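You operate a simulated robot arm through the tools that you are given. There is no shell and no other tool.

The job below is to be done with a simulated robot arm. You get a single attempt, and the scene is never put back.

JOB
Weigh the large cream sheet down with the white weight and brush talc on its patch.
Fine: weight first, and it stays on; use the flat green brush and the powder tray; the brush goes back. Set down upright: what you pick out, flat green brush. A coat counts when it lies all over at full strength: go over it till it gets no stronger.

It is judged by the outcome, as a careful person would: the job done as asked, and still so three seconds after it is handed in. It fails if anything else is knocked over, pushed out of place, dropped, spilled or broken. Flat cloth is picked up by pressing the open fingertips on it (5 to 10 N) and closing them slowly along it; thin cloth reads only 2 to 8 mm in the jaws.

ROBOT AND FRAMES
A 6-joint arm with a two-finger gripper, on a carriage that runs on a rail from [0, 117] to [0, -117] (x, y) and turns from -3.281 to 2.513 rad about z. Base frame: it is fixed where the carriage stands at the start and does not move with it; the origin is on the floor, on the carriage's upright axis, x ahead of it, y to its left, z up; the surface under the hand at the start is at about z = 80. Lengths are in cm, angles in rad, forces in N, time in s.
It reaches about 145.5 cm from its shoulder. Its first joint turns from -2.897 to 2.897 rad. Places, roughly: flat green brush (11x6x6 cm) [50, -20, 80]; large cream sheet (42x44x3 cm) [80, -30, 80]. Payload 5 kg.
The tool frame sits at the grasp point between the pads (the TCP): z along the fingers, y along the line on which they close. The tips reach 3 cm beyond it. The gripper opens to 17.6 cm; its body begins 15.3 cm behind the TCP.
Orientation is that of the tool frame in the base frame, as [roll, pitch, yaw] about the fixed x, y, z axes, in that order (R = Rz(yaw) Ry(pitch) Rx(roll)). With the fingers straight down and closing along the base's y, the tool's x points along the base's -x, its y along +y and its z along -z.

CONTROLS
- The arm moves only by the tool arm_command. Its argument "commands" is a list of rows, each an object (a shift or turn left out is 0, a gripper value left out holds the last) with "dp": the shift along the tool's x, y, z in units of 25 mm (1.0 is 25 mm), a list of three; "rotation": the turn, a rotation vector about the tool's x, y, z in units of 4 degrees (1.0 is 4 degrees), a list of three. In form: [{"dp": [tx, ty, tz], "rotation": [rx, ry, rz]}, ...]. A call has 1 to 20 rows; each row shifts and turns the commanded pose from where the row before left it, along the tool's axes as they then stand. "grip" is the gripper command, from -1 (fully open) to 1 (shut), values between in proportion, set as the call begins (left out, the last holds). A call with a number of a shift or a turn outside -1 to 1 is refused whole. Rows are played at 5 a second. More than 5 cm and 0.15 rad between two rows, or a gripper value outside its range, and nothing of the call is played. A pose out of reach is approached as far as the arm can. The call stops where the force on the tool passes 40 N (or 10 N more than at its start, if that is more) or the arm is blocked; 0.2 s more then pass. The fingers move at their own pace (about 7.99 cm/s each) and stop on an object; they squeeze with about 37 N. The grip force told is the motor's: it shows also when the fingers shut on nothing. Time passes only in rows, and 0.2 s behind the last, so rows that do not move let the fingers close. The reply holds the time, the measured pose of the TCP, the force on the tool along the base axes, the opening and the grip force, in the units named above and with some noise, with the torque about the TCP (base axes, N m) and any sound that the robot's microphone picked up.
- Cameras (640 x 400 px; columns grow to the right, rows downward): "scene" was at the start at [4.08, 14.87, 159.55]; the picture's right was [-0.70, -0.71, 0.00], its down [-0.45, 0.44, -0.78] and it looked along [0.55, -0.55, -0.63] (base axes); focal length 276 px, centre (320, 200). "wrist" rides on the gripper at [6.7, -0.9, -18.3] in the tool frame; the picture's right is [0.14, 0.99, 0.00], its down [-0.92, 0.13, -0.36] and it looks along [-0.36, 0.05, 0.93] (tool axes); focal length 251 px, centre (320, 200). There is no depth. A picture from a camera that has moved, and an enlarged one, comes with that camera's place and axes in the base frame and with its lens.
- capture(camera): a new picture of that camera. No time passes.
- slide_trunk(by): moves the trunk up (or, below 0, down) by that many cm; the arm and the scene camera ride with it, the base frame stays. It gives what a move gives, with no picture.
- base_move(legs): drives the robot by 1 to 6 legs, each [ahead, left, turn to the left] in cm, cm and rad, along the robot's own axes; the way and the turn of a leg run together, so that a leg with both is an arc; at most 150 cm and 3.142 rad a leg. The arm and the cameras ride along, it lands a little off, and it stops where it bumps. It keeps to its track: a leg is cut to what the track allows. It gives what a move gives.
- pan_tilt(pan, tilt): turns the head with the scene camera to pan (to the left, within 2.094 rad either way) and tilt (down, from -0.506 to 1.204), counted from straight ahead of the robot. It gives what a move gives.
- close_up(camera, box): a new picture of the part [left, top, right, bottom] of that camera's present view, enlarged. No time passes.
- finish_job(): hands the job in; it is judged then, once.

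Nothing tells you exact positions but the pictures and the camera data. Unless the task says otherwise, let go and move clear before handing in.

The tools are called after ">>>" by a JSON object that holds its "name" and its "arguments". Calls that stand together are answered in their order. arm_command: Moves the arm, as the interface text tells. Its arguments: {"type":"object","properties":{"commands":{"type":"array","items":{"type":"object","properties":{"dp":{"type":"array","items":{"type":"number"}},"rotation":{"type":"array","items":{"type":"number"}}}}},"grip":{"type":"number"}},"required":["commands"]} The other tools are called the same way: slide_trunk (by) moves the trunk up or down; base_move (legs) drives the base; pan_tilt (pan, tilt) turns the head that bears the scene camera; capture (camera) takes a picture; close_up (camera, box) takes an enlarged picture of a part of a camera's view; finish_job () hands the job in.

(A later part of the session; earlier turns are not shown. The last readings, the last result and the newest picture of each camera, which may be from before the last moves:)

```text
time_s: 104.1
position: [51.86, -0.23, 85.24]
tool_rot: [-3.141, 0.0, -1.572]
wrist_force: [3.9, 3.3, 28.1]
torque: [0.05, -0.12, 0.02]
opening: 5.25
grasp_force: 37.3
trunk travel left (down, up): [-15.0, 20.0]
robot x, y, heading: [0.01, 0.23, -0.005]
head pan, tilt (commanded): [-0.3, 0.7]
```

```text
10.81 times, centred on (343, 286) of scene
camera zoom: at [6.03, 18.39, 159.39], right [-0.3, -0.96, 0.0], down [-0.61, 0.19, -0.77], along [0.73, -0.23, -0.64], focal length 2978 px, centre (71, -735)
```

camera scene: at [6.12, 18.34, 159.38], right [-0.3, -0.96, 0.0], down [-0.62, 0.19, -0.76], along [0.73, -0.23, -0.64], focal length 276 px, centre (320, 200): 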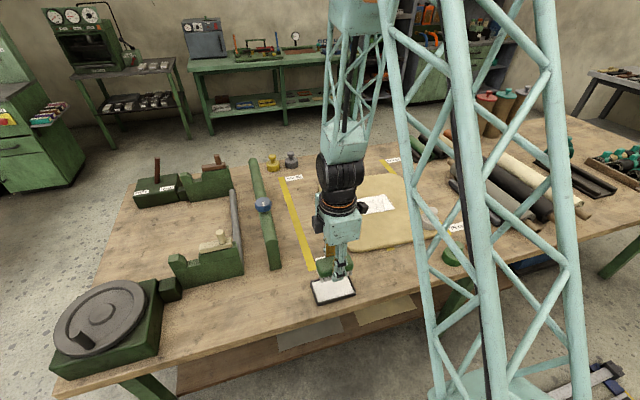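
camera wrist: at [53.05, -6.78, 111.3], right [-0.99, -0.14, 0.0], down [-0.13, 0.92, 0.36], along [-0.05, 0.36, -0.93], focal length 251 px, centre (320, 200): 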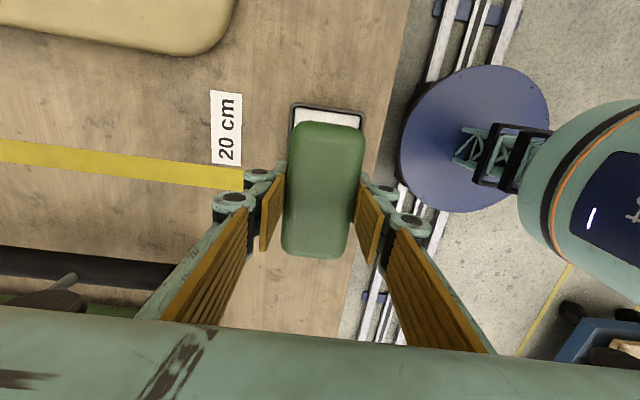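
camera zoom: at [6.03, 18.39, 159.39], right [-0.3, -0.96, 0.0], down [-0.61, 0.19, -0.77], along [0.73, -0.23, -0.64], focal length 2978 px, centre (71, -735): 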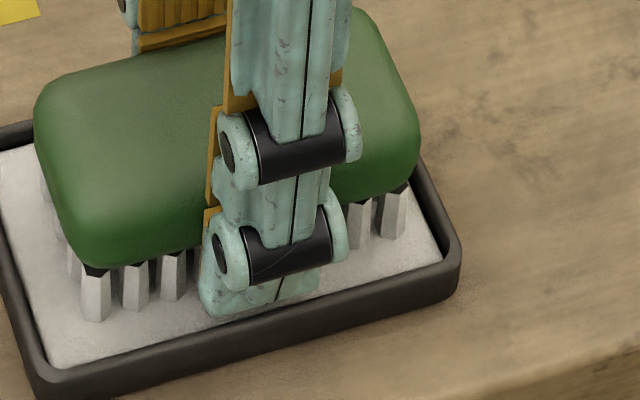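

The bristles are freshly white. I'll lift out and return to the patch, beginning at about [77.5,-26.5].

>>> {"name": "arm_command", "arguments": {"commands": [{"dp": [0, 0, -0.3]}, {"dp": [0, 0, -0.7]}, {"dp": [0, 0, -1]}, {"dp": [0, 0, -1]}, {"dp": [0.88, -0.86, 0]}, {"dp": [0.88, -0.86, 0]}, {"dp": [0.88, -0.86, 0]}, {"dp": [0.88, -0.86, 0]}, {"dp": [0.88, -0.86, 0]}, {"dp": [0.88, -0.86, 0]}, {"dp": [0.88, -0.86, 0]}, {"dp": [0.88, -0.86, 0]}, {"dp": [0.88, -0.86, 0]}, {"dp": [0.88, -0.86, 0]}, {"dp": [0.88, -0.86, 0]}, {"dp": [0.88, -0.86, 0]}]}}

>>> {"name": "arm_command", "arguments": {"commands": [{"dp": [0, 0, 0.9]}, {"dp": [0, 0, 0.9]}, {"dp": [0, 0, 0.5]}, {}]}}

>>> {"name": "capture", "arguments": {"camera": "wrist"}}

>>> {"name": "close_up", "arguments": {"camera": "scene", "box": [335, 175, 415, 225]}}

```text
time_s: 107.5
position: [77.59, -26.69, 92.82]
tool_rot: [-3.141, 0.0, -1.576]
wrist_force: [-1.3, 0.5, -0.8]
torque: [-0.02, -0.17, 0.02]
opening: 5.22
grasp_force: 36.8
trunk travel left (down, up): [-15.0, 20.0]
robot x, y, heading: [0.17, 0.11, -0.0]
head pan, tilt (commanded): [-0.3, 0.7]
```

```text
time_s: 108.5
position: [77.69, -26.71, 86.92]
tool_rot: [3.142, -0.001, -1.571]
wrist_force: [0.1, 1.1, -1.9]
torque: [0.01, 0.03, 0.01]
opening: 5.22
grasp_force: 36.8
trunk travel left (down, up): [-15.0, 20.0]
robot x, y, heading: [-0.07, -0.23, 0.003]
head pan, tilt (commanded): [-0.3, 0.7]
```

```text
taken
camera wrist: at [78.58, -33.37, 105.26], right [-0.99, -0.14, 0.0], down [-0.13, 0.92, 0.36], along [-0.05, 0.36, -0.93], focal length 251 px, centre (320, 200)
```

wrist: 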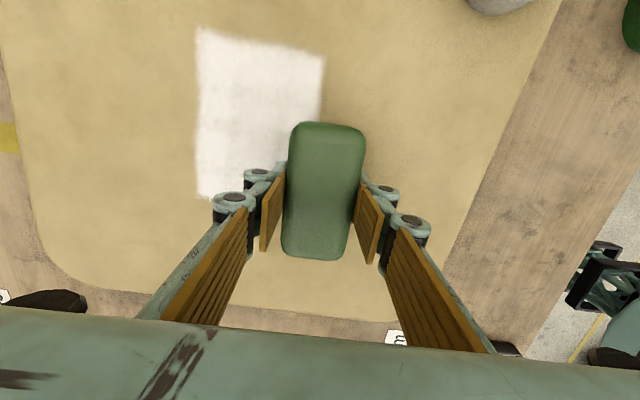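

```text
8.00 times, centred on (375, 200) of scene
camera zoom: at [6.12, 18.37, 159.38], right [-0.3, -0.96, 0.0], down [-0.62, 0.19, -0.76], along [0.73, -0.23, -0.64], focal length 2204 px, centre (-120, 200)
```

zoom: 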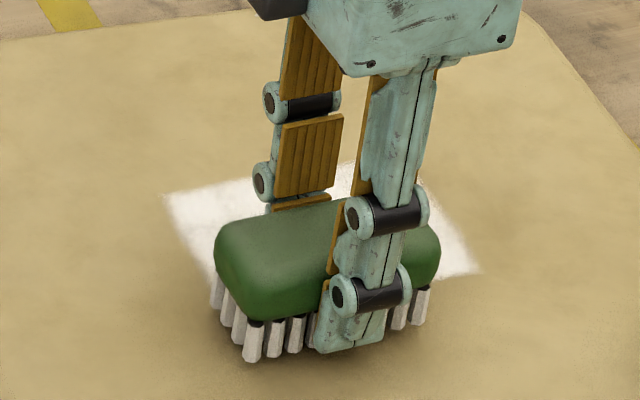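

The patch outline is clear now. I'll lower to contact.

>>> {"name": "arm_command", "arguments": {"commands": [{"dp": [0, 0, 0.12]}, {}]}}

>>> {"name": "arm_command", "arguments": {"commands": [{"dp": [0, 0, 0.06]}, {}]}}

>>> {"name": "arm_command", "arguments": {"commands": [{"dp": [0, 0, 0.05]}, {}]}}

```text
time_s: 109.1
position: [77.62, -26.75, 86.49]
tool_rot: [3.142, 0.001, -1.572]
wrist_force: [-0.4, -0.2, -1.6]
torque: [0.02, 0.03, 0.06]
opening: 5.24
grasp_force: 37.3
trunk travel left (down, up): [-15.0, 20.0]
robot x, y, heading: [-0.19, -0.12, 0.001]
head pan, tilt (commanded): [-0.3, 0.7]
```

```text
time_s: 109.7
position: [77.57, -26.63, 86.35]
tool_rot: [-3.141, -0.001, -1.572]
wrist_force: [0.1, -0.1, -1.9]
torque: [0.0, -0.03, -0.01]
opening: 5.21
grasp_force: 37.3
trunk travel left (down, up): [-15.0, 20.0]
robot x, y, heading: [0.05, 0.3, -0.001]
head pan, tilt (commanded): [-0.3, 0.7]
```

```text
time_s: 110.3
position: [77.76, -26.68, 86.43]
tool_rot: [3.14, 0.0, -1.573]
wrist_force: [-0.1, 0.4, -1.8]
torque: [-0.03, 0.01, 0.02]
opening: 5.22
grasp_force: 37.1
trunk travel left (down, up): [-15.0, 20.0]
robot x, y, heading: [0.3, -0.09, -0.004]
head pan, tilt (commanded): [-0.3, 0.7]
```

>>> {"name": "arm_command", "arguments": {"commands": [{"dp": [0, 0, 0.05]}, {}]}}

>>> {"name": "arm_command", "arguments": {"commands": [{"dp": [0, 0, 0.04]}, {}]}}

>>> {"name": "arm_command", "arguments": {"commands": [{"dp": [0, 0, 0.04]}, {}]}}

```text
time_s: 110.9
position: [77.53, -26.65, 86.25]
tool_rot: [3.141, -0.001, -1.572]
wrist_force: [0.2, 0.0, -2.2]
torque: [-0.01, -0.01, -0.02]
opening: 5.21
grasp_force: 36.9
trunk travel left (down, up): [-15.0, 20.0]
robot x, y, heading: [0.16, -0.0, -0.002]
head pan, tilt (commanded): [-0.3, 0.7]
```

```text
time_s: 111.5
position: [77.52, -26.74, 86.25]
tool_rot: [3.141, 0.0, -1.573]
wrist_force: [-0.2, 1.5, 3.5]
torque: [0.35, -0.01, 0.06]
opening: 5.18
grasp_force: 36.8
trunk travel left (down, up): [-15.0, 20.0]
robot x, y, heading: [0.03, -0.08, -0.004]
head pan, tilt (commanded): [-0.3, 0.7]
```

```text
time_s: 112.1
position: [77.63, -26.74, 86.16]
tool_rot: [-3.139, 0.001, -1.573]
wrist_force: [-1.5, -0.9, 18.5]
torque: [0.24, 0.13, 0.0]
opening: 5.19
grasp_force: 36.7
trunk travel left (down, up): [-15.0, 20.0]
robot x, y, heading: [-0.12, 0.13, 0.0]
head pan, tilt (commanded): [-0.3, 0.7]
```

Contact is good at about 18 N. I'll stroke out and back along this strip.

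>>> {"name": "arm_command", "arguments": {"commands": [{"dp": [0, -0.4, -0.02]}, {"dp": [0, -0.4, 0]}, {"dp": [0, -0.4, 0]}, {"dp": [0, -0.4, 0]}, {"dp": [0, -0.4, 0]}, {"dp": [0, -0.4, 0]}, {"dp": [0, -0.4, 0]}, {"dp": [0, -0.4, 0]}, {"dp": [0, -0.4, 0]}, {"dp": [0, -0.4, 0.01]}, {"dp": [0, -0.4, 0.01]}, {"dp": [0, -0.4, 0.01]}, {"dp": [0, -0.4, 0.01]}]}}

>>> {"name": "arm_command", "arguments": {"commands": [{"dp": [0, 0.4, 0]}, {"dp": [0, 0.4, 0]}, {"dp": [0, 0.4, 0]}, {"dp": [0, 0.4, -0.01]}, {"dp": [0, 0.4, -0.01]}, {"dp": [0, 0.4, -0.01]}, {"dp": [0, 0.4, -0.01]}, {"dp": [0, 0.4, 0]}, {"dp": [0, 0.4, 0]}, {"dp": [0, 0.4, 0]}, {"dp": [0, 0.4, 0]}, {"dp": [0, 0.4, 0]}, {"dp": [0, 0.4, 0]}]}}

>>> {"name": "arm_command", "arguments": {"commands": [{"dp": [0, 0, -0.6]}, {"dp": [0.9, 0, 0]}, {"dp": [0.9, 0, 0]}, {"dp": [0.9, 0, 0]}, {"dp": [0, 0, 0.5]}, {}]}}

>>> {"name": "close_up", "arguments": {"camera": "scene", "box": [335, 175, 415, 225]}}

```text
time_s: 114.9
position: [90.49, -26.8, 86.09]
tool_rot: [-3.139, 0.0, -1.573]
wrist_force: [-13.9, 0.5, 20.3]
torque: [0.07, 0.39, 0.09]
opening: 5.22
grasp_force: 36.8
trunk travel left (down, up): [-15.0, 20.0]
robot x, y, heading: [0.26, -0.18, -0.001]
head pan, tilt (commanded): [-0.3, 0.7]
```

```text
time_s: 117.7
position: [77.7, -26.77, 86.09]
tool_rot: [-3.141, -0.001, -1.573]
wrist_force: [12.1, -0.6, 17.1]
torque: [0.26, -0.07, -0.13]
opening: 5.2
grasp_force: 37.5
trunk travel left (down, up): [-15.0, 20.0]
robot x, y, heading: [0.18, -0.27, -0.005]
head pan, tilt (commanded): [-0.3, 0.7]
```

```text
time_s: 119.1
position: [77.59, -33.39, 86.36]
tool_rot: [-3.14, 0.001, -1.571]
wrist_force: [0.6, -0.7, -1.3]
torque: [0.05, 0.02, 0.0]
opening: 5.2
grasp_force: 37.0
trunk travel left (down, up): [-15.0, 20.0]
robot x, y, heading: [0.0, -0.03, 0.001]
head pan, tilt (commanded): [-0.3, 0.7]
```

```text
8.00 times, centred on (375, 200) of scene
camera zoom: at [6.13, 18.37, 159.37], right [-0.3, -0.96, 0.0], down [-0.62, 0.19, -0.76], along [0.73, -0.23, -0.64], focal length 2204 px, centre (-120, 200)
```

zoom: 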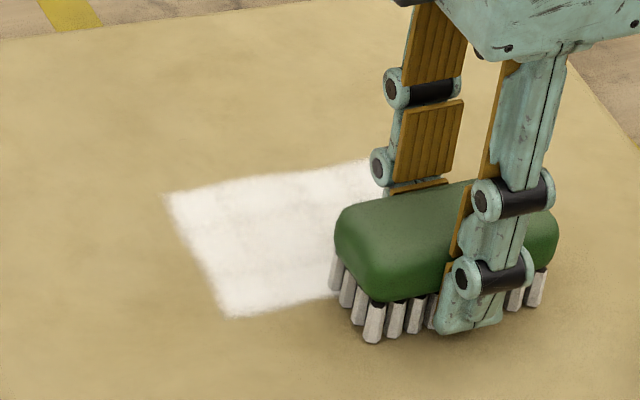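

Both passes kept contact and the left half looks evenly white. Now I'll do the right half the same way.

>>> {"name": "arm_command", "arguments": {"commands": [{"dp": [0, 0, 0.08]}, {}]}}

>>> {"name": "arm_command", "arguments": {"commands": [{"dp": [0, 0, 0.05]}, {}]}}

```text
time_s: 119.7
position: [77.7, -33.51, 86.13]
tool_rot: [-3.142, -0.002, -1.572]
wrist_force: [-0.1, -0.5, 0.5]
torque: [-0.06, 0.03, 0.01]
opening: 5.22
grasp_force: 36.8
trunk travel left (down, up): [-15.0, 20.0]
robot x, y, heading: [-0.22, 0.09, -0.001]
head pan, tilt (commanded): [-0.3, 0.7]
```

```text
time_s: 120.3
position: [77.78, -33.47, 86.05]
tool_rot: [-3.139, -0.001, -1.573]
wrist_force: [1.8, -0.3, 11.2]
torque: [0.2, 0.12, -0.02]
opening: 5.2
grasp_force: 37.5
trunk travel left (down, up): [-15.0, 20.0]
robot x, y, heading: [0.13, -0.0, -0.005]
head pan, tilt (commanded): [-0.3, 0.7]
```

>>> {"name": "arm_command", "arguments": {"commands": [{"dp": [0, -0.4, 0.01]}, {"dp": [0, -0.4, 0]}, {"dp": [0, -0.4, 0]}, {"dp": [0, -0.4, 0]}, {"dp": [0, -0.4, 0]}, {"dp": [0, -0.4, 0]}, {"dp": [0, -0.4, 0]}, {"dp": [0, -0.4, 0]}, {"dp": [0, -0.4, 0]}, {"dp": [0, -0.4, 0.01]}, {"dp": [0, -0.4, 0.01]}, {"dp": [0, -0.4, 0.01]}, {"dp": [0, -0.4, 0.01]}]}}

>>> {"name": "arm_command", "arguments": {"commands": [{"dp": [0, 0.4, 0]}, {"dp": [0, 0.4, 0]}, {"dp": [0, 0.4, 0]}, {"dp": [0, 0.4, -0.01]}, {"dp": [0, 0.4, -0.01]}, {"dp": [0, 0.4, -0.01]}, {"dp": [0, 0.4, -0.01]}, {"dp": [0, 0.4, 0]}, {"dp": [0, 0.4, 0]}, {"dp": [0, 0.4, 0]}, {"dp": [0, 0.4, 0]}, {"dp": [0, 0.4, 0]}, {"dp": [0, 0.4, 0]}]}}

>>> {"name": "arm_command", "arguments": {"commands": [{"dp": [0, 0, -0.8]}, {"dp": [0, 0, -1]}, {"dp": [-1, 0.4, 0]}, {"dp": [-1, 0.4, 0]}, {"dp": [-1, 0.4, 0]}, {"dp": [-1, 0.4, 0]}, {"dp": [-1, 0.4, 0]}, {"dp": [-1, 0.4, 0]}, {"dp": [-1, 0.4, 0]}]}}

>>> {"name": "close_up", "arguments": {"camera": "scene", "box": [350, 185, 410, 222]}}

>>> {"name": "close_up", "arguments": {"camera": "wrist", "box": [120, 0, 360, 150]}}

>>> {"name": "capture", "arguments": {"camera": "wrist"}}

```text
time_s: 123.1
position: [90.59, -33.47, 85.97]
tool_rot: [3.142, 0.0, -1.572]
wrist_force: [-17.8, 0.1, 24.5]
torque: [-0.17, 0.47, 0.06]
opening: 5.22
grasp_force: 37.2
trunk travel left (down, up): [-15.0, 20.0]
robot x, y, heading: [-0.14, 0.0, -0.001]
head pan, tilt (commanded): [-0.3, 0.7]
```

```text
time_s: 125.9
position: [77.44, -33.4, 86.05]
tool_rot: [3.14, 0.0, -1.572]
wrist_force: [6.7, 0.0, 12.7]
torque: [-0.21, -0.23, 0.15]
opening: 5.19
grasp_force: 35.9
trunk travel left (down, up): [-15.0, 20.0]
robot x, y, heading: [-0.18, -0.09, 0.004]
head pan, tilt (commanded): [-0.3, 0.7]
```

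```text
time_s: 127.9
position: [70.58, -15.88, 90.52]
tool_rot: [-3.141, 0.001, -1.573]
wrist_force: [1.0, -1.0, -0.6]
torque: [0.09, -0.02, 0.03]
opening: 5.2
grasp_force: 37.3
trunk travel left (down, up): [-15.0, 20.0]
robot x, y, heading: [-0.06, 0.11, 0.005]
head pan, tilt (commanded): [-0.3, 0.7]
```

```text
10.67 times, centred on (380, 204) of scene
camera zoom: at [6.11, 18.35, 159.38], right [-0.3, -0.96, 0.0], down [-0.62, 0.19, -0.76], along [0.73, -0.23, -0.64], focal length 2938 px, centre (-320, 163)
```

zoom: 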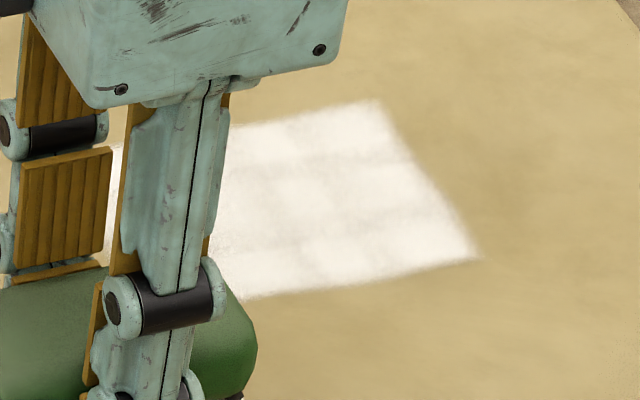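

```text
2.67 times, centred on (240, 75) of wrist
camera zoom: at [71.48, -22.51, 108.86], right [-0.99, -0.14, 0.0], down [-0.13, 0.92, 0.36], along [-0.05, 0.36, -0.93], focal length 670 px, centre (533, 533)
```

zoom: 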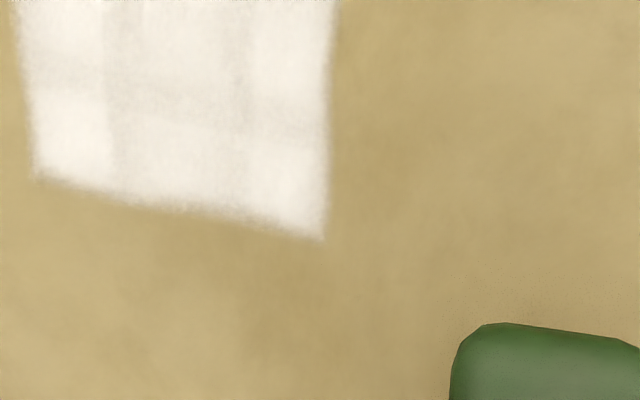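

```text
taken
camera wrist: at [71.48, -22.51, 108.86], right [-0.99, -0.14, 0.0], down [-0.13, 0.92, 0.36], along [-0.05, 0.36, -0.93], focal length 251 px, centre (320, 200)
```

wrist: 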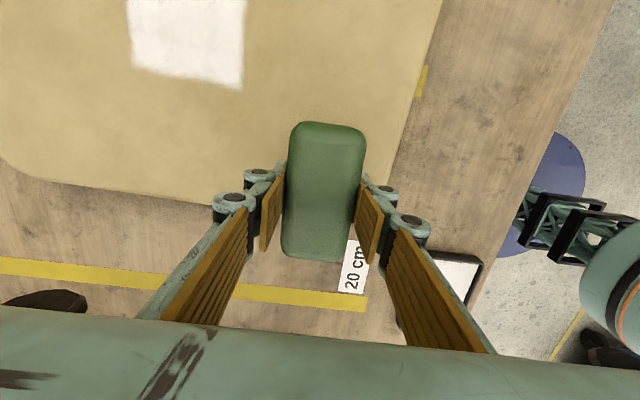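

The coat looks close to uniform. I'll move the brush out of the camera's way for a clear reference view of the whole patch.

>>> {"name": "arm_command", "arguments": {"commands": [{"dp": [-0.9, 0.9, -0.3]}, {"dp": [-0.9, 0.9, 0]}, {"dp": [-0.9, 0.9, 0]}, {"dp": [-0.9, 0.9, 0]}, {"dp": [-0.9, 0.9, 0]}, {"dp": [-0.9, 0.9, 0]}, {"dp": [-0.9, 0.9, 0]}, {"dp": [-0.9, 0, 0]}, {"dp": [-0.9, 0, 0]}, {"dp": [-0.9, 0, 0]}, {"dp": [-0.9, 0, 0]}]}}

>>> {"name": "close_up", "arguments": {"camera": "scene", "box": [350, 185, 410, 222]}}

>>> {"name": "close_up", "arguments": {"camera": "scene", "box": [310, 160, 450, 260]}}

>>> {"name": "capture", "arguments": {"camera": "scene"}}

```text
time_s: 130.3
position: [54.93, 8.75, 91.2]
tool_rot: [3.141, 0.0, -1.571]
wrist_force: [0.5, -0.3, -0.4]
torque: [0.02, -0.02, 0.0]
opening: 5.21
grasp_force: 37.0
trunk travel left (down, up): [-15.0, 20.0]
robot x, y, heading: [0.12, 0.11, -0.001]
head pan, tilt (commanded): [-0.3, 0.7]
```

```text
10.67 times, centred on (380, 204) of scene
camera zoom: at [6.09, 18.36, 159.38], right [-0.3, -0.96, 0.0], down [-0.62, 0.19, -0.77], along [0.73, -0.23, -0.64], focal length 2938 px, centre (-320, 163)
```

zoom: 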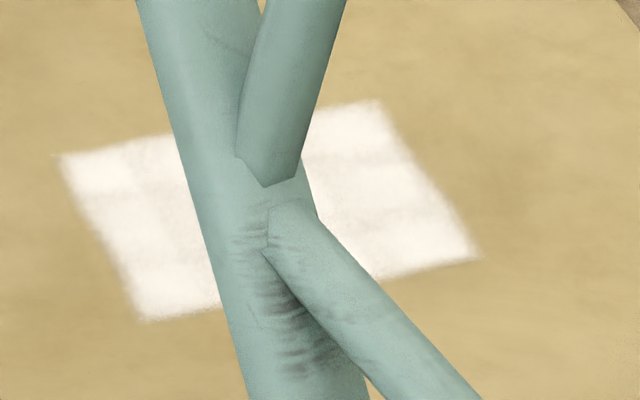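

```text
4.00 times, centred on (380, 210) of scene
camera zoom: at [6.09, 18.36, 159.38], right [-0.3, -0.96, 0.0], down [-0.62, 0.19, -0.77], along [0.73, -0.23, -0.64], focal length 1102 px, centre (80, 160)
```

zoom: 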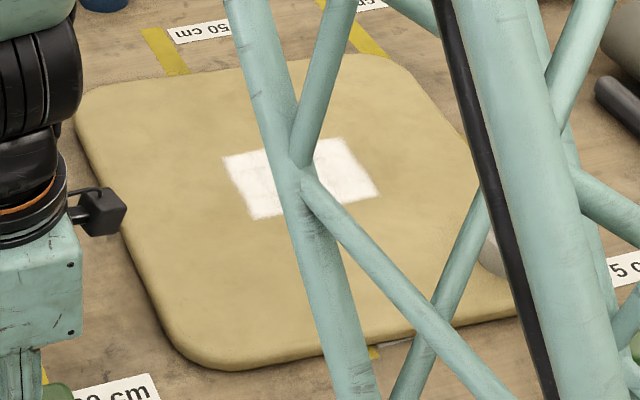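

```text
taken
camera scene: at [6.09, 18.36, 159.38], right [-0.3, -0.96, 0.0], down [-0.62, 0.19, -0.77], along [0.73, -0.23, -0.64], focal length 276 px, centre (320, 200)
```

scene: 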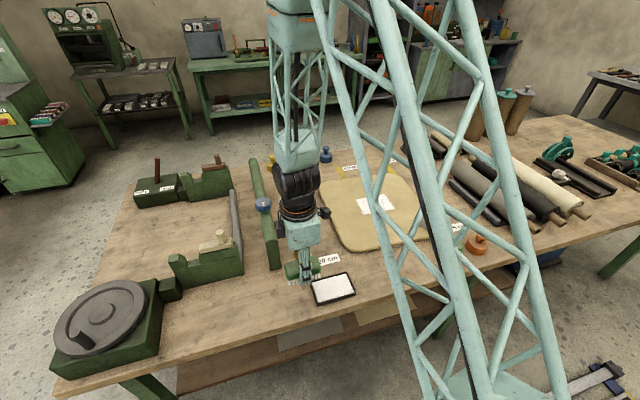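

The mast blocks part of the view, but the visible parts are evenly white. To be sure of full strength, I'll recharge once more at the tray and go over the patch again.

>>> {"name": "arm_command", "arguments": {"commands": [{"dp": [0.9, 0.3, 0]}, {"dp": [0.9, 0.3, 0]}, {"dp": [0.9, 0.3, 0]}, {"dp": [0.88, 0.3, 0]}, {}, {"dp": [0, 0, 0.8]}, {"dp": [0, 0, 0.8]}, {"dp": [0, 0, 0.6]}, {}]}}

>>> {"name": "capture", "arguments": {"camera": "wrist"}}

>>> {"name": "close_up", "arguments": {"camera": "scene", "box": [290, 240, 380, 315]}}

```text
time_s: 132.3
position: [52.01, -0.1, 85.73]
tool_rot: [3.141, -0.001, -1.573]
wrist_force: [0.1, 0.1, -1.4]
torque: [-0.01, 0.05, -0.02]
opening: 5.19
grasp_force: 36.7
trunk travel left (down, up): [-15.0, 20.0]
robot x, y, heading: [-0.18, -0.3, -0.003]
head pan, tilt (commanded): [-0.3, 0.7]
```

```text
taken
camera wrist: at [52.94, -6.7, 104.12], right [-0.99, -0.14, 0.0], down [-0.13, 0.92, 0.36], along [-0.05, 0.36, -0.93], focal length 251 px, centre (320, 200)
```

wrist: 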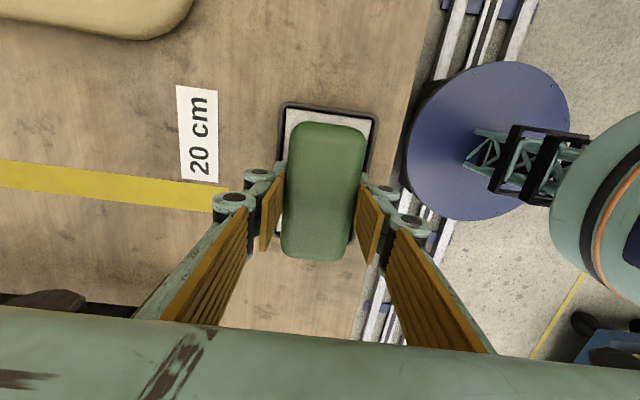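

```text
5.33 times, centred on (335, 278) of scene
camera zoom: at [6.14, 18.38, 159.38], right [-0.3, -0.96, 0.0], down [-0.62, 0.19, -0.76], along [0.73, -0.23, -0.64], focal length 1469 px, centre (240, -213)
```

zoom: 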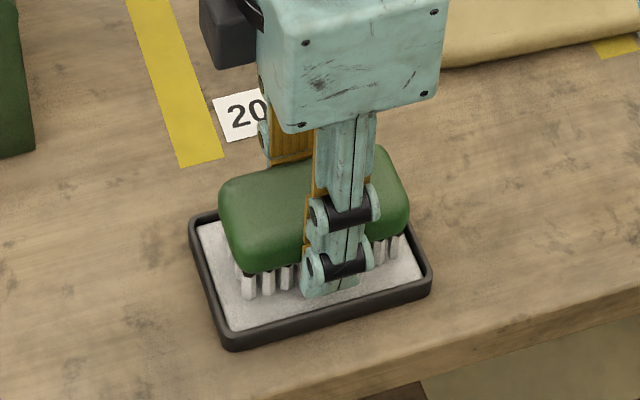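

>>> {"name": "arm_command", "arguments": {"commands": [{"dp": [0, 0, 0.14]}, {}]}}

>>> {"name": "arm_command", "arguments": {"commands": [{"dp": [0, 0, 0.06]}, {}]}}

>>> {"name": "arm_command", "arguments": {"commands": [{"dp": [0, 0, 0.04]}, {}]}}

```text
time_s: 132.9
position: [51.98, -0.07, 85.55]
tool_rot: [3.141, 0.0, -1.573]
wrist_force: [0.4, 0.0, -1.3]
torque: [0.01, 0.02, -0.02]
opening: 5.2
grasp_force: 37.2
trunk travel left (down, up): [-15.0, 20.0]
robot x, y, heading: [0.05, 0.08, -0.003]
head pan, tilt (commanded): [-0.3, 0.7]
```

```text
time_s: 133.5
position: [51.92, 0.02, 85.23]
tool_rot: [-3.141, -0.001, -1.572]
wrist_force: [0.9, -0.4, -1.8]
torque: [0.0, 0.01, 0.02]
opening: 5.24
grasp_force: 37.0
trunk travel left (down, up): [-15.0, 20.0]
robot x, y, heading: [0.22, 0.03, 0.001]
head pan, tilt (commanded): [-0.3, 0.7]
```

```text
time_s: 134.1
position: [51.93, -0.05, 85.14]
tool_rot: [3.141, 0.0, -1.574]
wrist_force: [0.5, -0.3, 0.9]
torque: [-0.07, 0.03, -0.01]
opening: 5.23
grasp_force: 37.7
trunk travel left (down, up): [-15.0, 20.0]
robot x, y, heading: [-0.24, -0.35, -0.001]
head pan, tilt (commanded): [-0.3, 0.7]
```

>>> {"name": "arm_command", "arguments": {"commands": [{"dp": [0, 0, 0.04]}, {}]}}

>>> {"name": "close_up", "arguments": {"camera": "scene", "box": [318, 268, 368, 305]}}

```text
time_s: 134.7
position: [51.88, -0.11, 85.18]
tool_rot: [-3.139, 0.0, -1.572]
wrist_force: [1.2, 3.5, 25.2]
torque: [0.03, 0.03, -0.02]
opening: 5.22
grasp_force: 36.8
trunk travel left (down, up): [-15.0, 20.0]
robot x, y, heading: [-0.18, -0.23, 0.0]
head pan, tilt (commanded): [-0.3, 0.7]
```

```text
10.81 times, centred on (343, 286) of scene
camera zoom: at [6.02, 18.39, 159.4], right [-0.3, -0.96, 0.0], down [-0.61, 0.19, -0.77], along [0.73, -0.23, -0.64], focal length 2978 px, centre (71, -735)
```

zoom: 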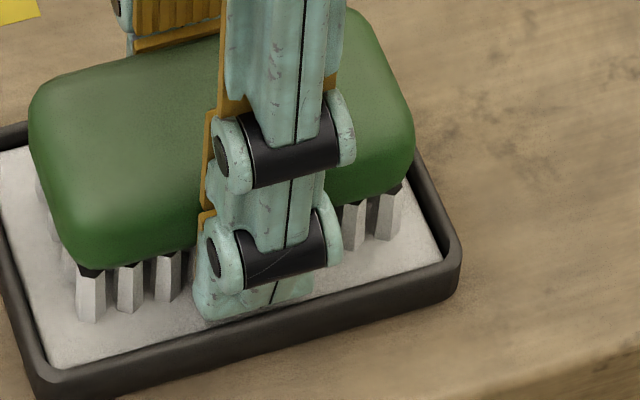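

The bristles are white again. I'll return to the patch and go over it once more.

>>> {"name": "arm_command", "arguments": {"commands": [{"dp": [0, 0, -0.3]}, {"dp": [0, 0, -0.7]}, {"dp": [0, 0, -1]}, {"dp": [0, 0, -1]}, {"dp": [0.88, -0.86, 0]}, {"dp": [0.88, -0.86, 0]}, {"dp": [0.88, -0.86, 0]}, {"dp": [0.88, -0.86, 0]}, {"dp": [0.88, -0.86, 0]}, {"dp": [0.88, -0.86, 0]}, {"dp": [0.88, -0.86, 0]}, {"dp": [0.88, -0.86, 0]}, {"dp": [0.88, -0.86, 0]}, {"dp": [0.88, -0.86, 0]}, {"dp": [0.88, -0.86, 0]}, {"dp": [0.88, -0.86, 0]}]}}

>>> {"name": "arm_command", "arguments": {"commands": [{"dp": [0, 0, 0.9]}, {"dp": [0, 0, 0.9]}, {"dp": [0, 0, 0.74]}, {}]}}

>>> {"name": "arm_command", "arguments": {"commands": [{"dp": [0, 0, 0.05]}, {}]}}

>>> {"name": "arm_command", "arguments": {"commands": [{"dp": [0, 0, 0.04]}, {}]}}

```text
time_s: 138.1
position: [77.57, -26.58, 92.64]
tool_rot: [-3.141, 0.002, -1.573]
wrist_force: [-1.0, 0.1, -1.1]
torque: [0.02, -0.12, -0.03]
opening: 5.25
grasp_force: 37.2
trunk travel left (down, up): [-15.0, 20.0]
robot x, y, heading: [-0.28, 0.11, 0.003]
head pan, tilt (commanded): [-0.3, 0.7]
```

```text
time_s: 139.1
position: [77.66, -26.51, 86.23]
tool_rot: [3.14, 0.001, -1.573]
wrist_force: [1.1, -0.2, -1.1]
torque: [0.01, 0.07, 0.01]
opening: 5.21
grasp_force: 37.4
trunk travel left (down, up): [-15.0, 20.0]
robot x, y, heading: [-0.0, -0.09, 0.0]
head pan, tilt (commanded): [-0.3, 0.7]
```

```text
time_s: 139.7
position: [77.64, -26.57, 86.08]
tool_rot: [-3.141, 0.0, -1.572]
wrist_force: [1.2, 0.3, -0.8]
torque: [0.02, 0.06, -0.01]
opening: 5.18
grasp_force: 36.8
trunk travel left (down, up): [-15.0, 20.0]
robot x, y, heading: [0.1, 0.08, -0.002]
head pan, tilt (commanded): [-0.3, 0.7]
```

```text
time_s: 140.3
position: [77.67, -26.57, 86.05]
tool_rot: [3.141, 0.001, -1.573]
wrist_force: [-0.6, 2.2, 3.2]
torque: [0.24, -0.04, 0.02]
opening: 5.19
grasp_force: 36.8
trunk travel left (down, up): [-15.0, 20.0]
robot x, y, heading: [-0.02, 0.05, 0.002]
head pan, tilt (commanded): [-0.3, 0.7]
```

>>> {"name": "arm_command", "arguments": {"commands": [{"dp": [0, 0, 0.03]}, {}]}}

>>> {"name": "arm_command", "arguments": {"commands": [{"dp": [0, -0.4, 0]}, {"dp": [0, -0.4, 0]}, {"dp": [0, -0.4, 0]}, {"dp": [0, -0.4, 0]}, {"dp": [0, -0.4, 0]}, {"dp": [0, -0.4, 0]}, {"dp": [0, -0.4, 0]}, {"dp": [0, -0.4, 0]}, {"dp": [0, -0.4, 0]}, {"dp": [0, -0.4, 0.01]}, {"dp": [0, -0.4, 0.01]}, {"dp": [0, -0.4, 0.01]}, {"dp": [0, -0.4, 0.01]}]}}

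>>> {"name": "arm_command", "arguments": {"commands": [{"dp": [0, 0.4, 0]}, {"dp": [0, 0.4, 0]}, {"dp": [0, 0.4, 0]}, {"dp": [0, 0.4, -0.01]}, {"dp": [0, 0.4, -0.01]}, {"dp": [0, 0.4, -0.01]}, {"dp": [0, 0.4, -0.01]}, {"dp": [0, 0.4, 0]}, {"dp": [0, 0.4, 0]}, {"dp": [0, 0.4, 0]}, {"dp": [0, 0.4, 0]}, {"dp": [0, 0.4, 0]}, {"dp": [0, 0.4, 0]}]}}

>>> {"name": "arm_command", "arguments": {"commands": [{"dp": [0.7, 0, 0]}, {"dp": [0.7, 0, 0]}, {"dp": [0, -0.4, 0]}, {"dp": [0, -0.4, 0]}, {"dp": [0, -0.4, 0]}, {"dp": [0, -0.4, 0]}, {"dp": [0, -0.4, 0]}, {"dp": [0, -0.4, 0]}, {"dp": [0, -0.4, 0]}, {"dp": [0, -0.4, 0]}, {"dp": [0, -0.4, 0]}, {"dp": [0, -0.4, 0.01]}, {"dp": [0, -0.4, 0.01]}, {"dp": [0, -0.4, 0.01]}, {"dp": [0, -0.4, 0.01]}]}}

>>> {"name": "close_up", "arguments": {"camera": "scene", "box": [335, 165, 415, 225]}}

```text
time_s: 140.9
position: [77.65, -26.7, 86.01]
tool_rot: [-3.14, 0.0, -1.571]
wrist_force: [-1.9, 3.0, 20.8]
torque: [0.31, 0.18, -0.03]
opening: 5.22
grasp_force: 37.2
trunk travel left (down, up): [-15.0, 20.0]
robot x, y, heading: [-0.19, -0.44, 0.002]
head pan, tilt (commanded): [-0.3, 0.7]
```

```text
time_s: 143.7
position: [90.55, -26.53, 86.1]
tool_rot: [-3.139, -0.001, -1.571]
wrist_force: [-14.7, -1.5, 20.3]
torque: [-0.01, 0.43, 0.12]
opening: 5.24
grasp_force: 37.0
trunk travel left (down, up): [-15.0, 20.0]
robot x, y, heading: [-0.11, -0.2, 0.002]
head pan, tilt (commanded): [-0.3, 0.7]
```

```text
time_s: 146.5
position: [77.54, -26.59, 85.74]
tool_rot: [3.139, -0.001, -1.574]
wrist_force: [11.9, 0.4, 19.8]
torque: [-0.24, -0.28, 0.07]
opening: 5.21
grasp_force: 37.3
trunk travel left (down, up): [-15.0, 20.0]
robot x, y, heading: [0.09, -0.14, -0.0]
head pan, tilt (commanded): [-0.3, 0.7]
```

```text
time_s: 149.7
position: [90.67, -30.02, 85.73]
tool_rot: [3.141, 0.0, -1.572]
wrist_force: [-7.6, 0.7, 10.4]
torque: [-0.06, 0.15, 0.08]
opening: 5.23
grasp_force: 37.2
trunk travel left (down, up): [-15.0, 20.0]
robot x, y, heading: [-0.34, 0.03, 0.003]
head pan, tilt (commanded): [-0.3, 0.7]
```

```text
6.67 times, centred on (375, 195) of scene
camera zoom: at [6.0, 18.39, 159.38], right [-0.3, -0.96, 0.0], down [-0.61, 0.19, -0.77], along [0.73, -0.23, -0.64], focal length 1836 px, centre (-47, 233)
```

zoom: 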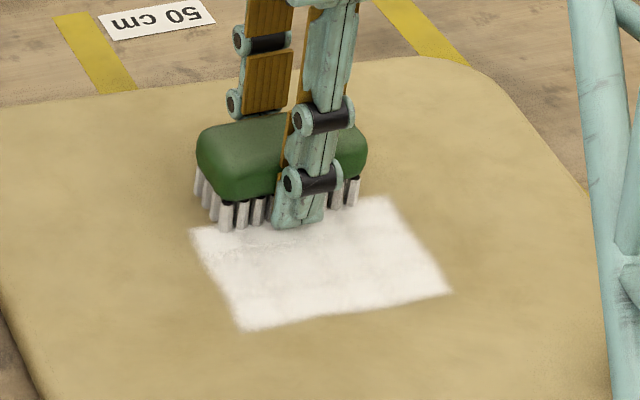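

The coat is white and even now. The brush has crept up in the grip, so I'll keep the pressure light for the last strip at y≈-33.5.

>>> {"name": "arm_command", "arguments": {"commands": [{"dp": [0.7, 0, -0.01]}, {"dp": [0.7, 0, 0]}, {"dp": [0, 0.4, 0]}, {"dp": [0, 0.4, 0]}, {"dp": [0, 0.4, 0]}, {"dp": [0, 0.4, -0.01]}, {"dp": [0, 0.4, -0.01]}, {"dp": [0, 0.4, -0.01]}, {"dp": [0, 0.4, -0.01]}, {"dp": [0, 0.4, 0]}, {"dp": [0, 0.4, 0]}, {"dp": [0, 0.4, 0]}, {"dp": [0, 0.4, 0]}, {"dp": [0, 0.4, 0]}, {"dp": [0, 0.4, 0]}]}}

>>> {"name": "arm_command", "arguments": {"commands": [{"dp": [0, -0.4, 0]}, {"dp": [0, -0.4, 0]}, {"dp": [0, -0.4, 0]}, {"dp": [0, -0.4, 0]}, {"dp": [0, -0.4, 0]}, {"dp": [0, -0.4, 0]}, {"dp": [0, -0.4, 0]}, {"dp": [0, -0.4, 0]}, {"dp": [0, -0.4, 0]}, {"dp": [0, -0.4, 0]}, {"dp": [0, -0.4, 0]}, {"dp": [0, -0.4, 0]}]}}

>>> {"name": "arm_command", "arguments": {"commands": [{"dp": [0, 0, -0.8]}, {"dp": [0, 0, -1]}, {"dp": [0, -1, 0]}, {"dp": [0, -1, 0]}, {"dp": [0, -1, 0]}]}}

>>> {"name": "close_up", "arguments": {"camera": "scene", "box": [350, 185, 410, 222]}}

>>> {"name": "capture", "arguments": {"camera": "wrist"}}

>>> {"name": "capture", "arguments": {"camera": "scene"}}

```text
time_s: 152.9
position: [77.67, -33.41, 86.04]
tool_rot: [3.141, -0.001, -1.572]
wrist_force: [-0.2, -0.4, -1.8]
torque: [-0.02, 0.05, -0.02]
opening: 5.24
grasp_force: 37.4
trunk travel left (down, up): [-15.0, 20.0]
robot x, y, heading: [0.17, -0.21, -0.001]
head pan, tilt (commanded): [-0.3, 0.7]
```

```text
time_s: 155.5
position: [89.63, -33.53, 85.96]
tool_rot: [-3.141, 0.0, -1.573]
wrist_force: [-0.1, 0.5, -0.5]
torque: [0.0, -0.05, 0.0]
opening: 5.2
grasp_force: 37.7
trunk travel left (down, up): [-15.0, 20.0]
robot x, y, heading: [-0.13, -0.06, -0.0]
head pan, tilt (commanded): [-0.3, 0.7]
```

```text
time_s: 156.7
position: [97.24, -33.5, 90.44]
tool_rot: [-3.141, 0.001, -1.573]
wrist_force: [-0.2, 0.7, -2.0]
torque: [-0.02, -0.07, -0.04]
opening: 5.2
grasp_force: 37.1
trunk travel left (down, up): [-15.0, 20.0]
robot x, y, heading: [0.18, -0.25, 0.0]
head pan, tilt (commanded): [-0.3, 0.7]
```

```text
10.67 times, centred on (380, 204) of scene
camera zoom: at [6.06, 18.38, 159.37], right [-0.3, -0.96, 0.0], down [-0.62, 0.19, -0.77], along [0.73, -0.23, -0.64], focal length 2938 px, centre (-320, 163)
```

zoom: 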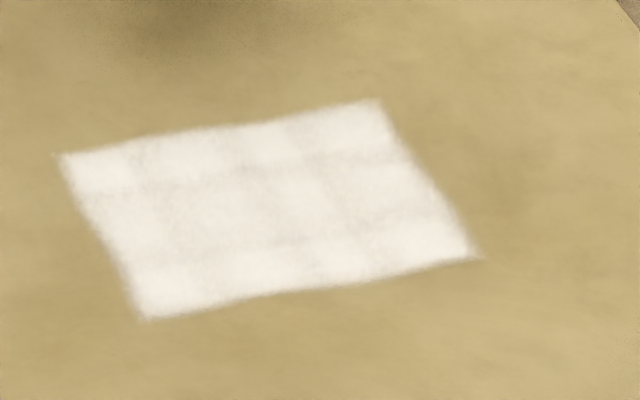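

```text
taken
camera wrist: at [98.06, -40.09, 108.75], right [-0.99, -0.14, 0.0], down [-0.13, 0.92, 0.36], along [-0.05, 0.36, -0.93], focal length 251 px, centre (320, 200)
```

wrist: 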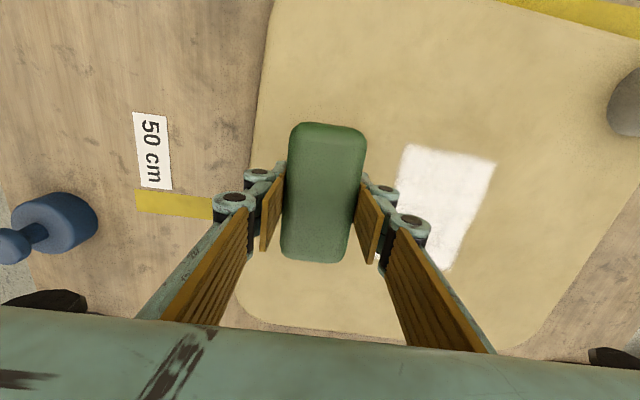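

```text
taken
camera scene: at [6.06, 18.38, 159.37], right [-0.3, -0.96, 0.0], down [-0.62, 0.19, -0.77], along [0.73, -0.23, -0.64], focal length 276 px, centre (320, 200)
```

scene: 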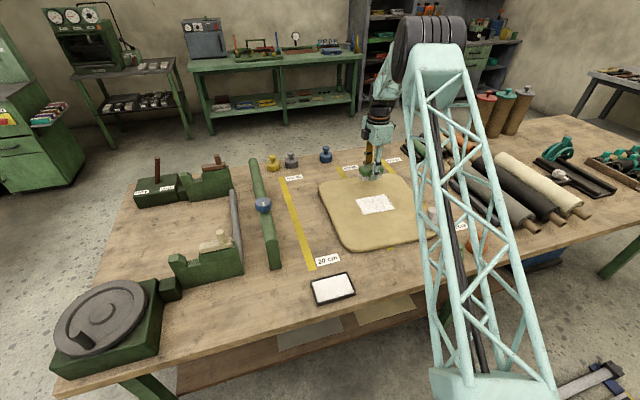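

The last strip's passes lost contact as I eased off, but that strip already had several firm passes. I'll inspect the coat closely for any weaker cells.

>>> {"name": "close_up", "arguments": {"camera": "scene", "box": [353, 190, 383, 216]}}

>>> {"name": "close_up", "arguments": {"camera": "scene", "box": [370, 190, 400, 216]}}

>>> {"name": "close_up", "arguments": {"camera": "wrist", "box": [380, 130, 510, 285]}}

```text
15.38 times, centred on (368, 203) of scene
camera zoom: at [6.06, 18.38, 159.37], right [-0.3, -0.96, 0.0], down [-0.62, 0.19, -0.77], along [0.73, -0.23, -0.64], focal length 4238 px, centre (-418, 154)
```

zoom: 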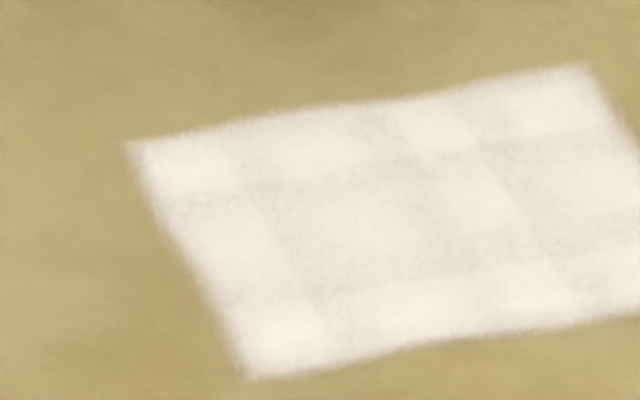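

```text
15.38 times, centred on (385, 203) of scene
camera zoom: at [6.06, 18.38, 159.37], right [-0.3, -0.96, 0.0], down [-0.62, 0.19, -0.77], along [0.73, -0.23, -0.64], focal length 4238 px, centre (-680, 154)
```

zoom: 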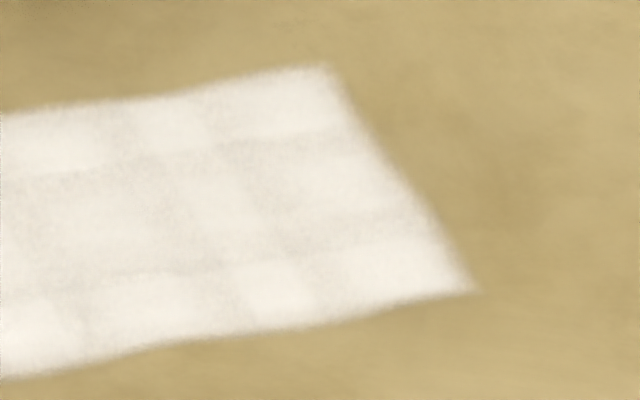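

```text
2.58 times, centred on (445, 208) of wrist
camera zoom: at [98.06, -40.09, 108.75], right [-0.99, -0.14, 0.0], down [-0.13, 0.92, 0.36], along [-0.05, 0.36, -0.93], focal length 649 px, centre (-3, 181)
```

zoom: 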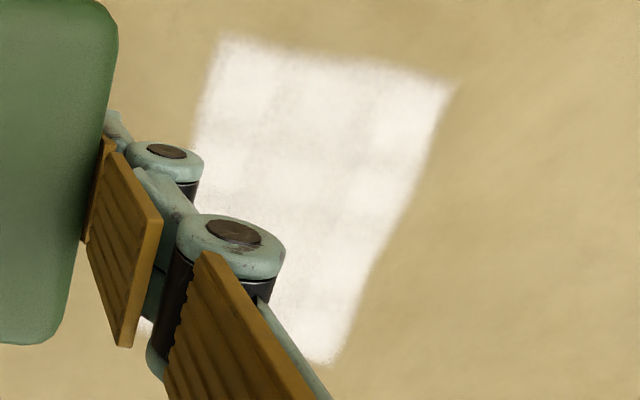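

All twelve cells look the same and have stopped getting whiter, so the coat is at full strength. Now I'll carry the brush back to its original place at about [52.45,-16.15].

>>> {"name": "arm_command", "arguments": {"commands": [{"dp": [0, 0, -0.8]}, {"dp": [-0.365, 0.943, 0]}, {"dp": [-0.365, 0.943, 0]}, {"dp": [-0.365, 0.943, 0]}, {"dp": [-0.365, 0.943, 0]}, {"dp": [-0.365, 0.943, 0]}, {"dp": [-0.365, 0.943, 0]}, {"dp": [-0.365, 0.943, 0]}, {"dp": [-0.365, 0.943, 0]}, {"dp": [-0.365, 0.943, 0]}, {"dp": [-0.365, 0.943, 0]}, {"dp": [-0.365, 0.943, 0]}, {"dp": [-0.365, 0.943, 0]}, {"dp": [-0.365, 0.943, 0]}, {"dp": [-0.365, 0.943, 0]}, {"dp": [-0.365, 0.943, 0]}, {"dp": [-0.365, 0.943, 0]}, {"dp": [-0.365, 0.943, 0]}, {"dp": [-0.365, 0.943, 0]}, {"dp": [-0.365, 0.943, 0]}]}}

>>> {"name": "close_up", "arguments": {"camera": "scene", "box": [340, 200, 450, 300]}}

>>> {"name": "capture", "arguments": {"camera": "wrist"}}

```text
time_s: 160.9
position: [52.33, -16.18, 92.46]
tool_rot: [-3.141, 0.0, -1.572]
wrist_force: [-0.1, -0.3, -2.7]
torque: [0.01, 0.07, 0.0]
opening: 5.19
grasp_force: 36.8
trunk travel left (down, up): [-15.0, 20.0]
robot x, y, heading: [0.14, 0.45, -0.001]
head pan, tilt (commanded): [-0.3, 0.7]
```

```text
4.00 times, centred on (395, 250) of scene
camera zoom: at [6.14, 18.37, 159.38], right [-0.3, -0.96, 0.0], down [-0.62, 0.19, -0.76], along [0.73, -0.23, -0.64], focal length 1102 px, centre (20, 0)
```

zoom: 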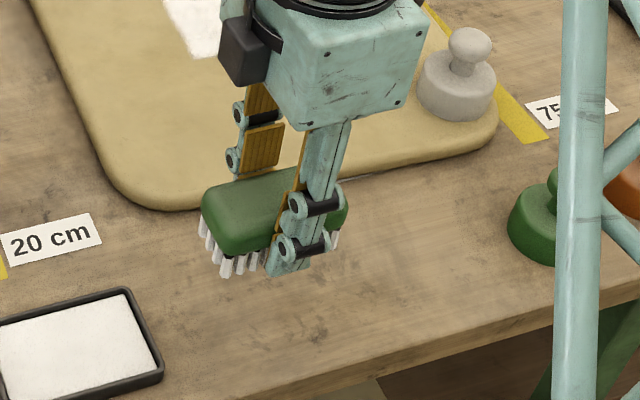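

```text
taken
camera wrist: at [53.18, -22.73, 110.71], right [-0.99, -0.14, 0.0], down [-0.13, 0.92, 0.36], along [-0.05, 0.36, -0.93], focal length 251 px, centre (320, 200)
```

wrist: 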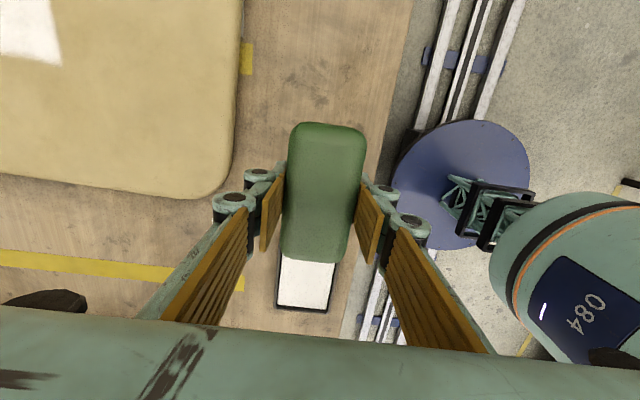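

The sheet and weight are unmoved, and the brush is level over its old spot. I'll lower to just above the bench, then go in fine steps.

>>> {"name": "arm_command", "arguments": {"commands": [{"dp": [0, -0.04, 0.9]}, {"dp": [0, 0, 0.9]}, {"dp": [0, 0, 0.9]}, {"dp": [0, 0, 0.6]}, {}]}}

>>> {"name": "arm_command", "arguments": {"commands": [{"dp": [0, 0, 0.1]}, {}]}}

>>> {"name": "close_up", "arguments": {"camera": "scene", "box": [350, 240, 410, 300]}}

```text
time_s: 162.1
position: [52.42, -16.08, 84.07]
tool_rot: [-3.141, 0.0, -1.573]
wrist_force: [0.8, 0.6, -1.6]
torque: [0.03, 0.05, 0.0]
opening: 5.22
grasp_force: 37.1
trunk travel left (down, up): [-15.0, 20.0]
robot x, y, heading: [0.05, 0.18, -0.002]
head pan, tilt (commanded): [-0.3, 0.7]
```

```text
time_s: 162.7
position: [52.5, -16.27, 83.85]
tool_rot: [3.141, 0.0, -1.573]
wrist_force: [0.5, 0.3, -1.3]
torque: [-0.01, 0.0, 0.0]
opening: 5.19
grasp_force: 37.3
trunk travel left (down, up): [-15.0, 20.0]
robot x, y, heading: [-0.48, -0.01, -0.004]
head pan, tilt (commanded): [-0.3, 0.7]
```

```text
6.67 times, centred on (380, 270) of scene
camera zoom: at [6.11, 18.38, 159.37], right [-0.3, -0.96, 0.0], down [-0.62, 0.19, -0.76], along [0.73, -0.23, -0.64], focal length 1836 px, centre (-80, -267)
```

zoom: 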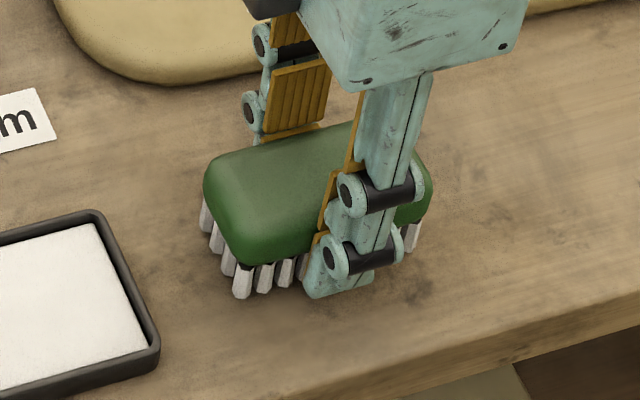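

The placement matches the original picture almost exactly. I'll lower gently until it touches.

>>> {"name": "arm_command", "arguments": {"commands": [{"dp": [0, 0, 0.06]}, {}]}}

>>> {"name": "arm_command", "arguments": {"commands": [{"dp": [0, 0, 0.05]}, {}]}}

>>> {"name": "arm_command", "arguments": {"commands": [{"dp": [0, 0, 0.05]}, {}]}}

```text
time_s: 163.3
position: [52.51, -16.24, 83.78]
tool_rot: [3.142, 0.001, -1.574]
wrist_force: [0.5, 0.9, -1.2]
torque: [0.01, -0.01, 0.03]
opening: 5.25
grasp_force: 36.8
trunk travel left (down, up): [-15.0, 20.0]
robot x, y, heading: [-0.08, -0.09, 0.0]
head pan, tilt (commanded): [-0.3, 0.7]
```

```text
time_s: 163.9
position: [52.42, -16.37, 83.67]
tool_rot: [3.141, 0.001, -1.572]
wrist_force: [0.0, 0.1, -1.6]
torque: [0.02, 0.0, 0.01]
opening: 5.22
grasp_force: 37.0
trunk travel left (down, up): [-15.0, 20.0]
robot x, y, heading: [-0.1, 0.01, -0.004]
head pan, tilt (commanded): [-0.3, 0.7]
```

```text
time_s: 164.5
position: [52.34, -16.28, 83.49]
tool_rot: [-3.141, 0.001, -1.573]
wrist_force: [0.0, 1.0, -2.0]
torque: [-0.02, 0.01, 0.01]
opening: 5.17
grasp_force: 37.0
trunk travel left (down, up): [-15.0, 20.0]
robot x, y, heading: [0.44, -0.09, -0.005]
head pan, tilt (commanded): [-0.3, 0.7]
```

>>> {"name": "arm_command", "arguments": {"commands": [{"dp": [0, 0, 0.04]}, {}]}}

>>> {"name": "arm_command", "arguments": {"commands": [{"dp": [0, 0, 0.03]}, {}]}}

>>> {"name": "close_up", "arguments": {"camera": "scene", "box": [360, 260, 400, 290]}}

```text
time_s: 165.1
position: [52.27, -16.35, 83.41]
tool_rot: [3.14, 0.001, -1.571]
wrist_force: [0.8, -2.5, 12.4]
torque: [0.0, 0.06, -0.02]
opening: 5.19
grasp_force: 37.0
trunk travel left (down, up): [-15.0, 20.0]
robot x, y, heading: [0.38, -0.25, -0.001]
head pan, tilt (commanded): [-0.3, 0.7]
```

```text
time_s: 165.7
position: [52.38, -16.15, 83.41]
tool_rot: [-3.14, -0.002, -1.573]
wrist_force: [-0.7, -3.3, 27.3]
torque: [-0.01, 0.01, -0.01]
opening: 5.22
grasp_force: 37.1
trunk travel left (down, up): [-15.0, 20.0]
robot x, y, heading: [-0.07, 0.29, 0.0]
head pan, tilt (commanded): [-0.3, 0.7]
```

```text
13.33 times, centred on (380, 275) of scene
camera zoom: at [6.01, 18.39, 159.39], right [-0.3, -0.96, 0.0], down [-0.61, 0.19, -0.77], along [0.73, -0.23, -0.64], focal length 3673 px, centre (-480, -800)
```

zoom: 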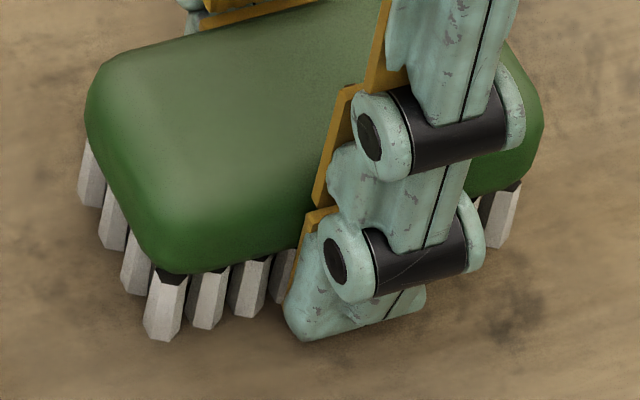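

The bristles rest on the bench. I'll ease the pressure, then open the fingers gradually.

>>> {"name": "arm_command", "arguments": {"commands": [{"dp": [0, 0, -0.05]}, {}]}}

>>> {"name": "arm_command", "arguments": {"commands": [{}, {}, {}], "grip": 0.3}}

>>> {"name": "arm_command", "arguments": {"commands": [{}, {}, {}], "grip": 0.09}}

>>> {"name": "close_up", "arguments": {"camera": "scene", "box": [350, 240, 410, 300]}}

>>> {"name": "capture", "arguments": {"camera": "wrist"}}

```text
time_s: 166.3
position: [52.44, -16.21, 83.37]
tool_rot: [3.141, 0.001, -1.572]
wrist_force: [0.6, -0.5, -1.2]
torque: [-0.02, 0.02, -0.02]
opening: 5.21
grasp_force: 36.5
trunk travel left (down, up): [-15.0, 20.0]
robot x, y, heading: [-0.22, -0.06, 0.0]
head pan, tilt (commanded): [-0.3, 0.7]
```

```text
time_s: 167.1
position: [52.46, -16.26, 83.5]
tool_rot: [-3.14, 0.001, -1.573]
wrist_force: [-0.3, -0.5, 0.0]
torque: [0.0, -0.01, 0.02]
opening: 6.15
grasp_force: 0.0
trunk travel left (down, up): [-15.0, 20.0]
robot x, y, heading: [-0.14, 0.41, -0.001]
head pan, tilt (commanded): [-0.3, 0.7]
```

```text
time_s: 167.9
position: [52.49, -16.24, 83.52]
tool_rot: [3.14, 0.0, -1.573]
wrist_force: [-0.3, 0.1, -0.5]
torque: [0.02, 0.02, -0.02]
opening: 7.99
grasp_force: 0.1
trunk travel left (down, up): [-15.0, 20.0]
robot x, y, heading: [0.05, -0.13, 0.004]
head pan, tilt (commanded): [-0.3, 0.7]
```

```text
6.67 times, centred on (380, 270) of scene
camera zoom: at [6.1, 18.38, 159.38], right [-0.3, -0.96, 0.0], down [-0.62, 0.19, -0.76], along [0.73, -0.23, -0.64], focal length 1836 px, centre (-80, -267)
```

zoom: 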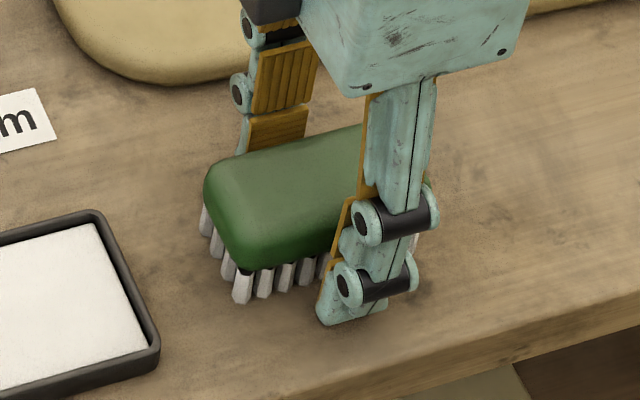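

```text
taken
camera wrist: at [53.34, -22.85, 101.79], right [-0.99, -0.14, 0.0], down [-0.13, 0.92, 0.36], along [-0.05, 0.36, -0.93], focal length 251 px, centre (320, 200)
```

wrist: 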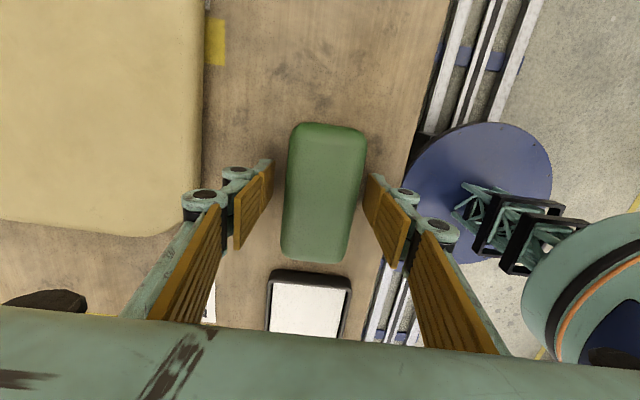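

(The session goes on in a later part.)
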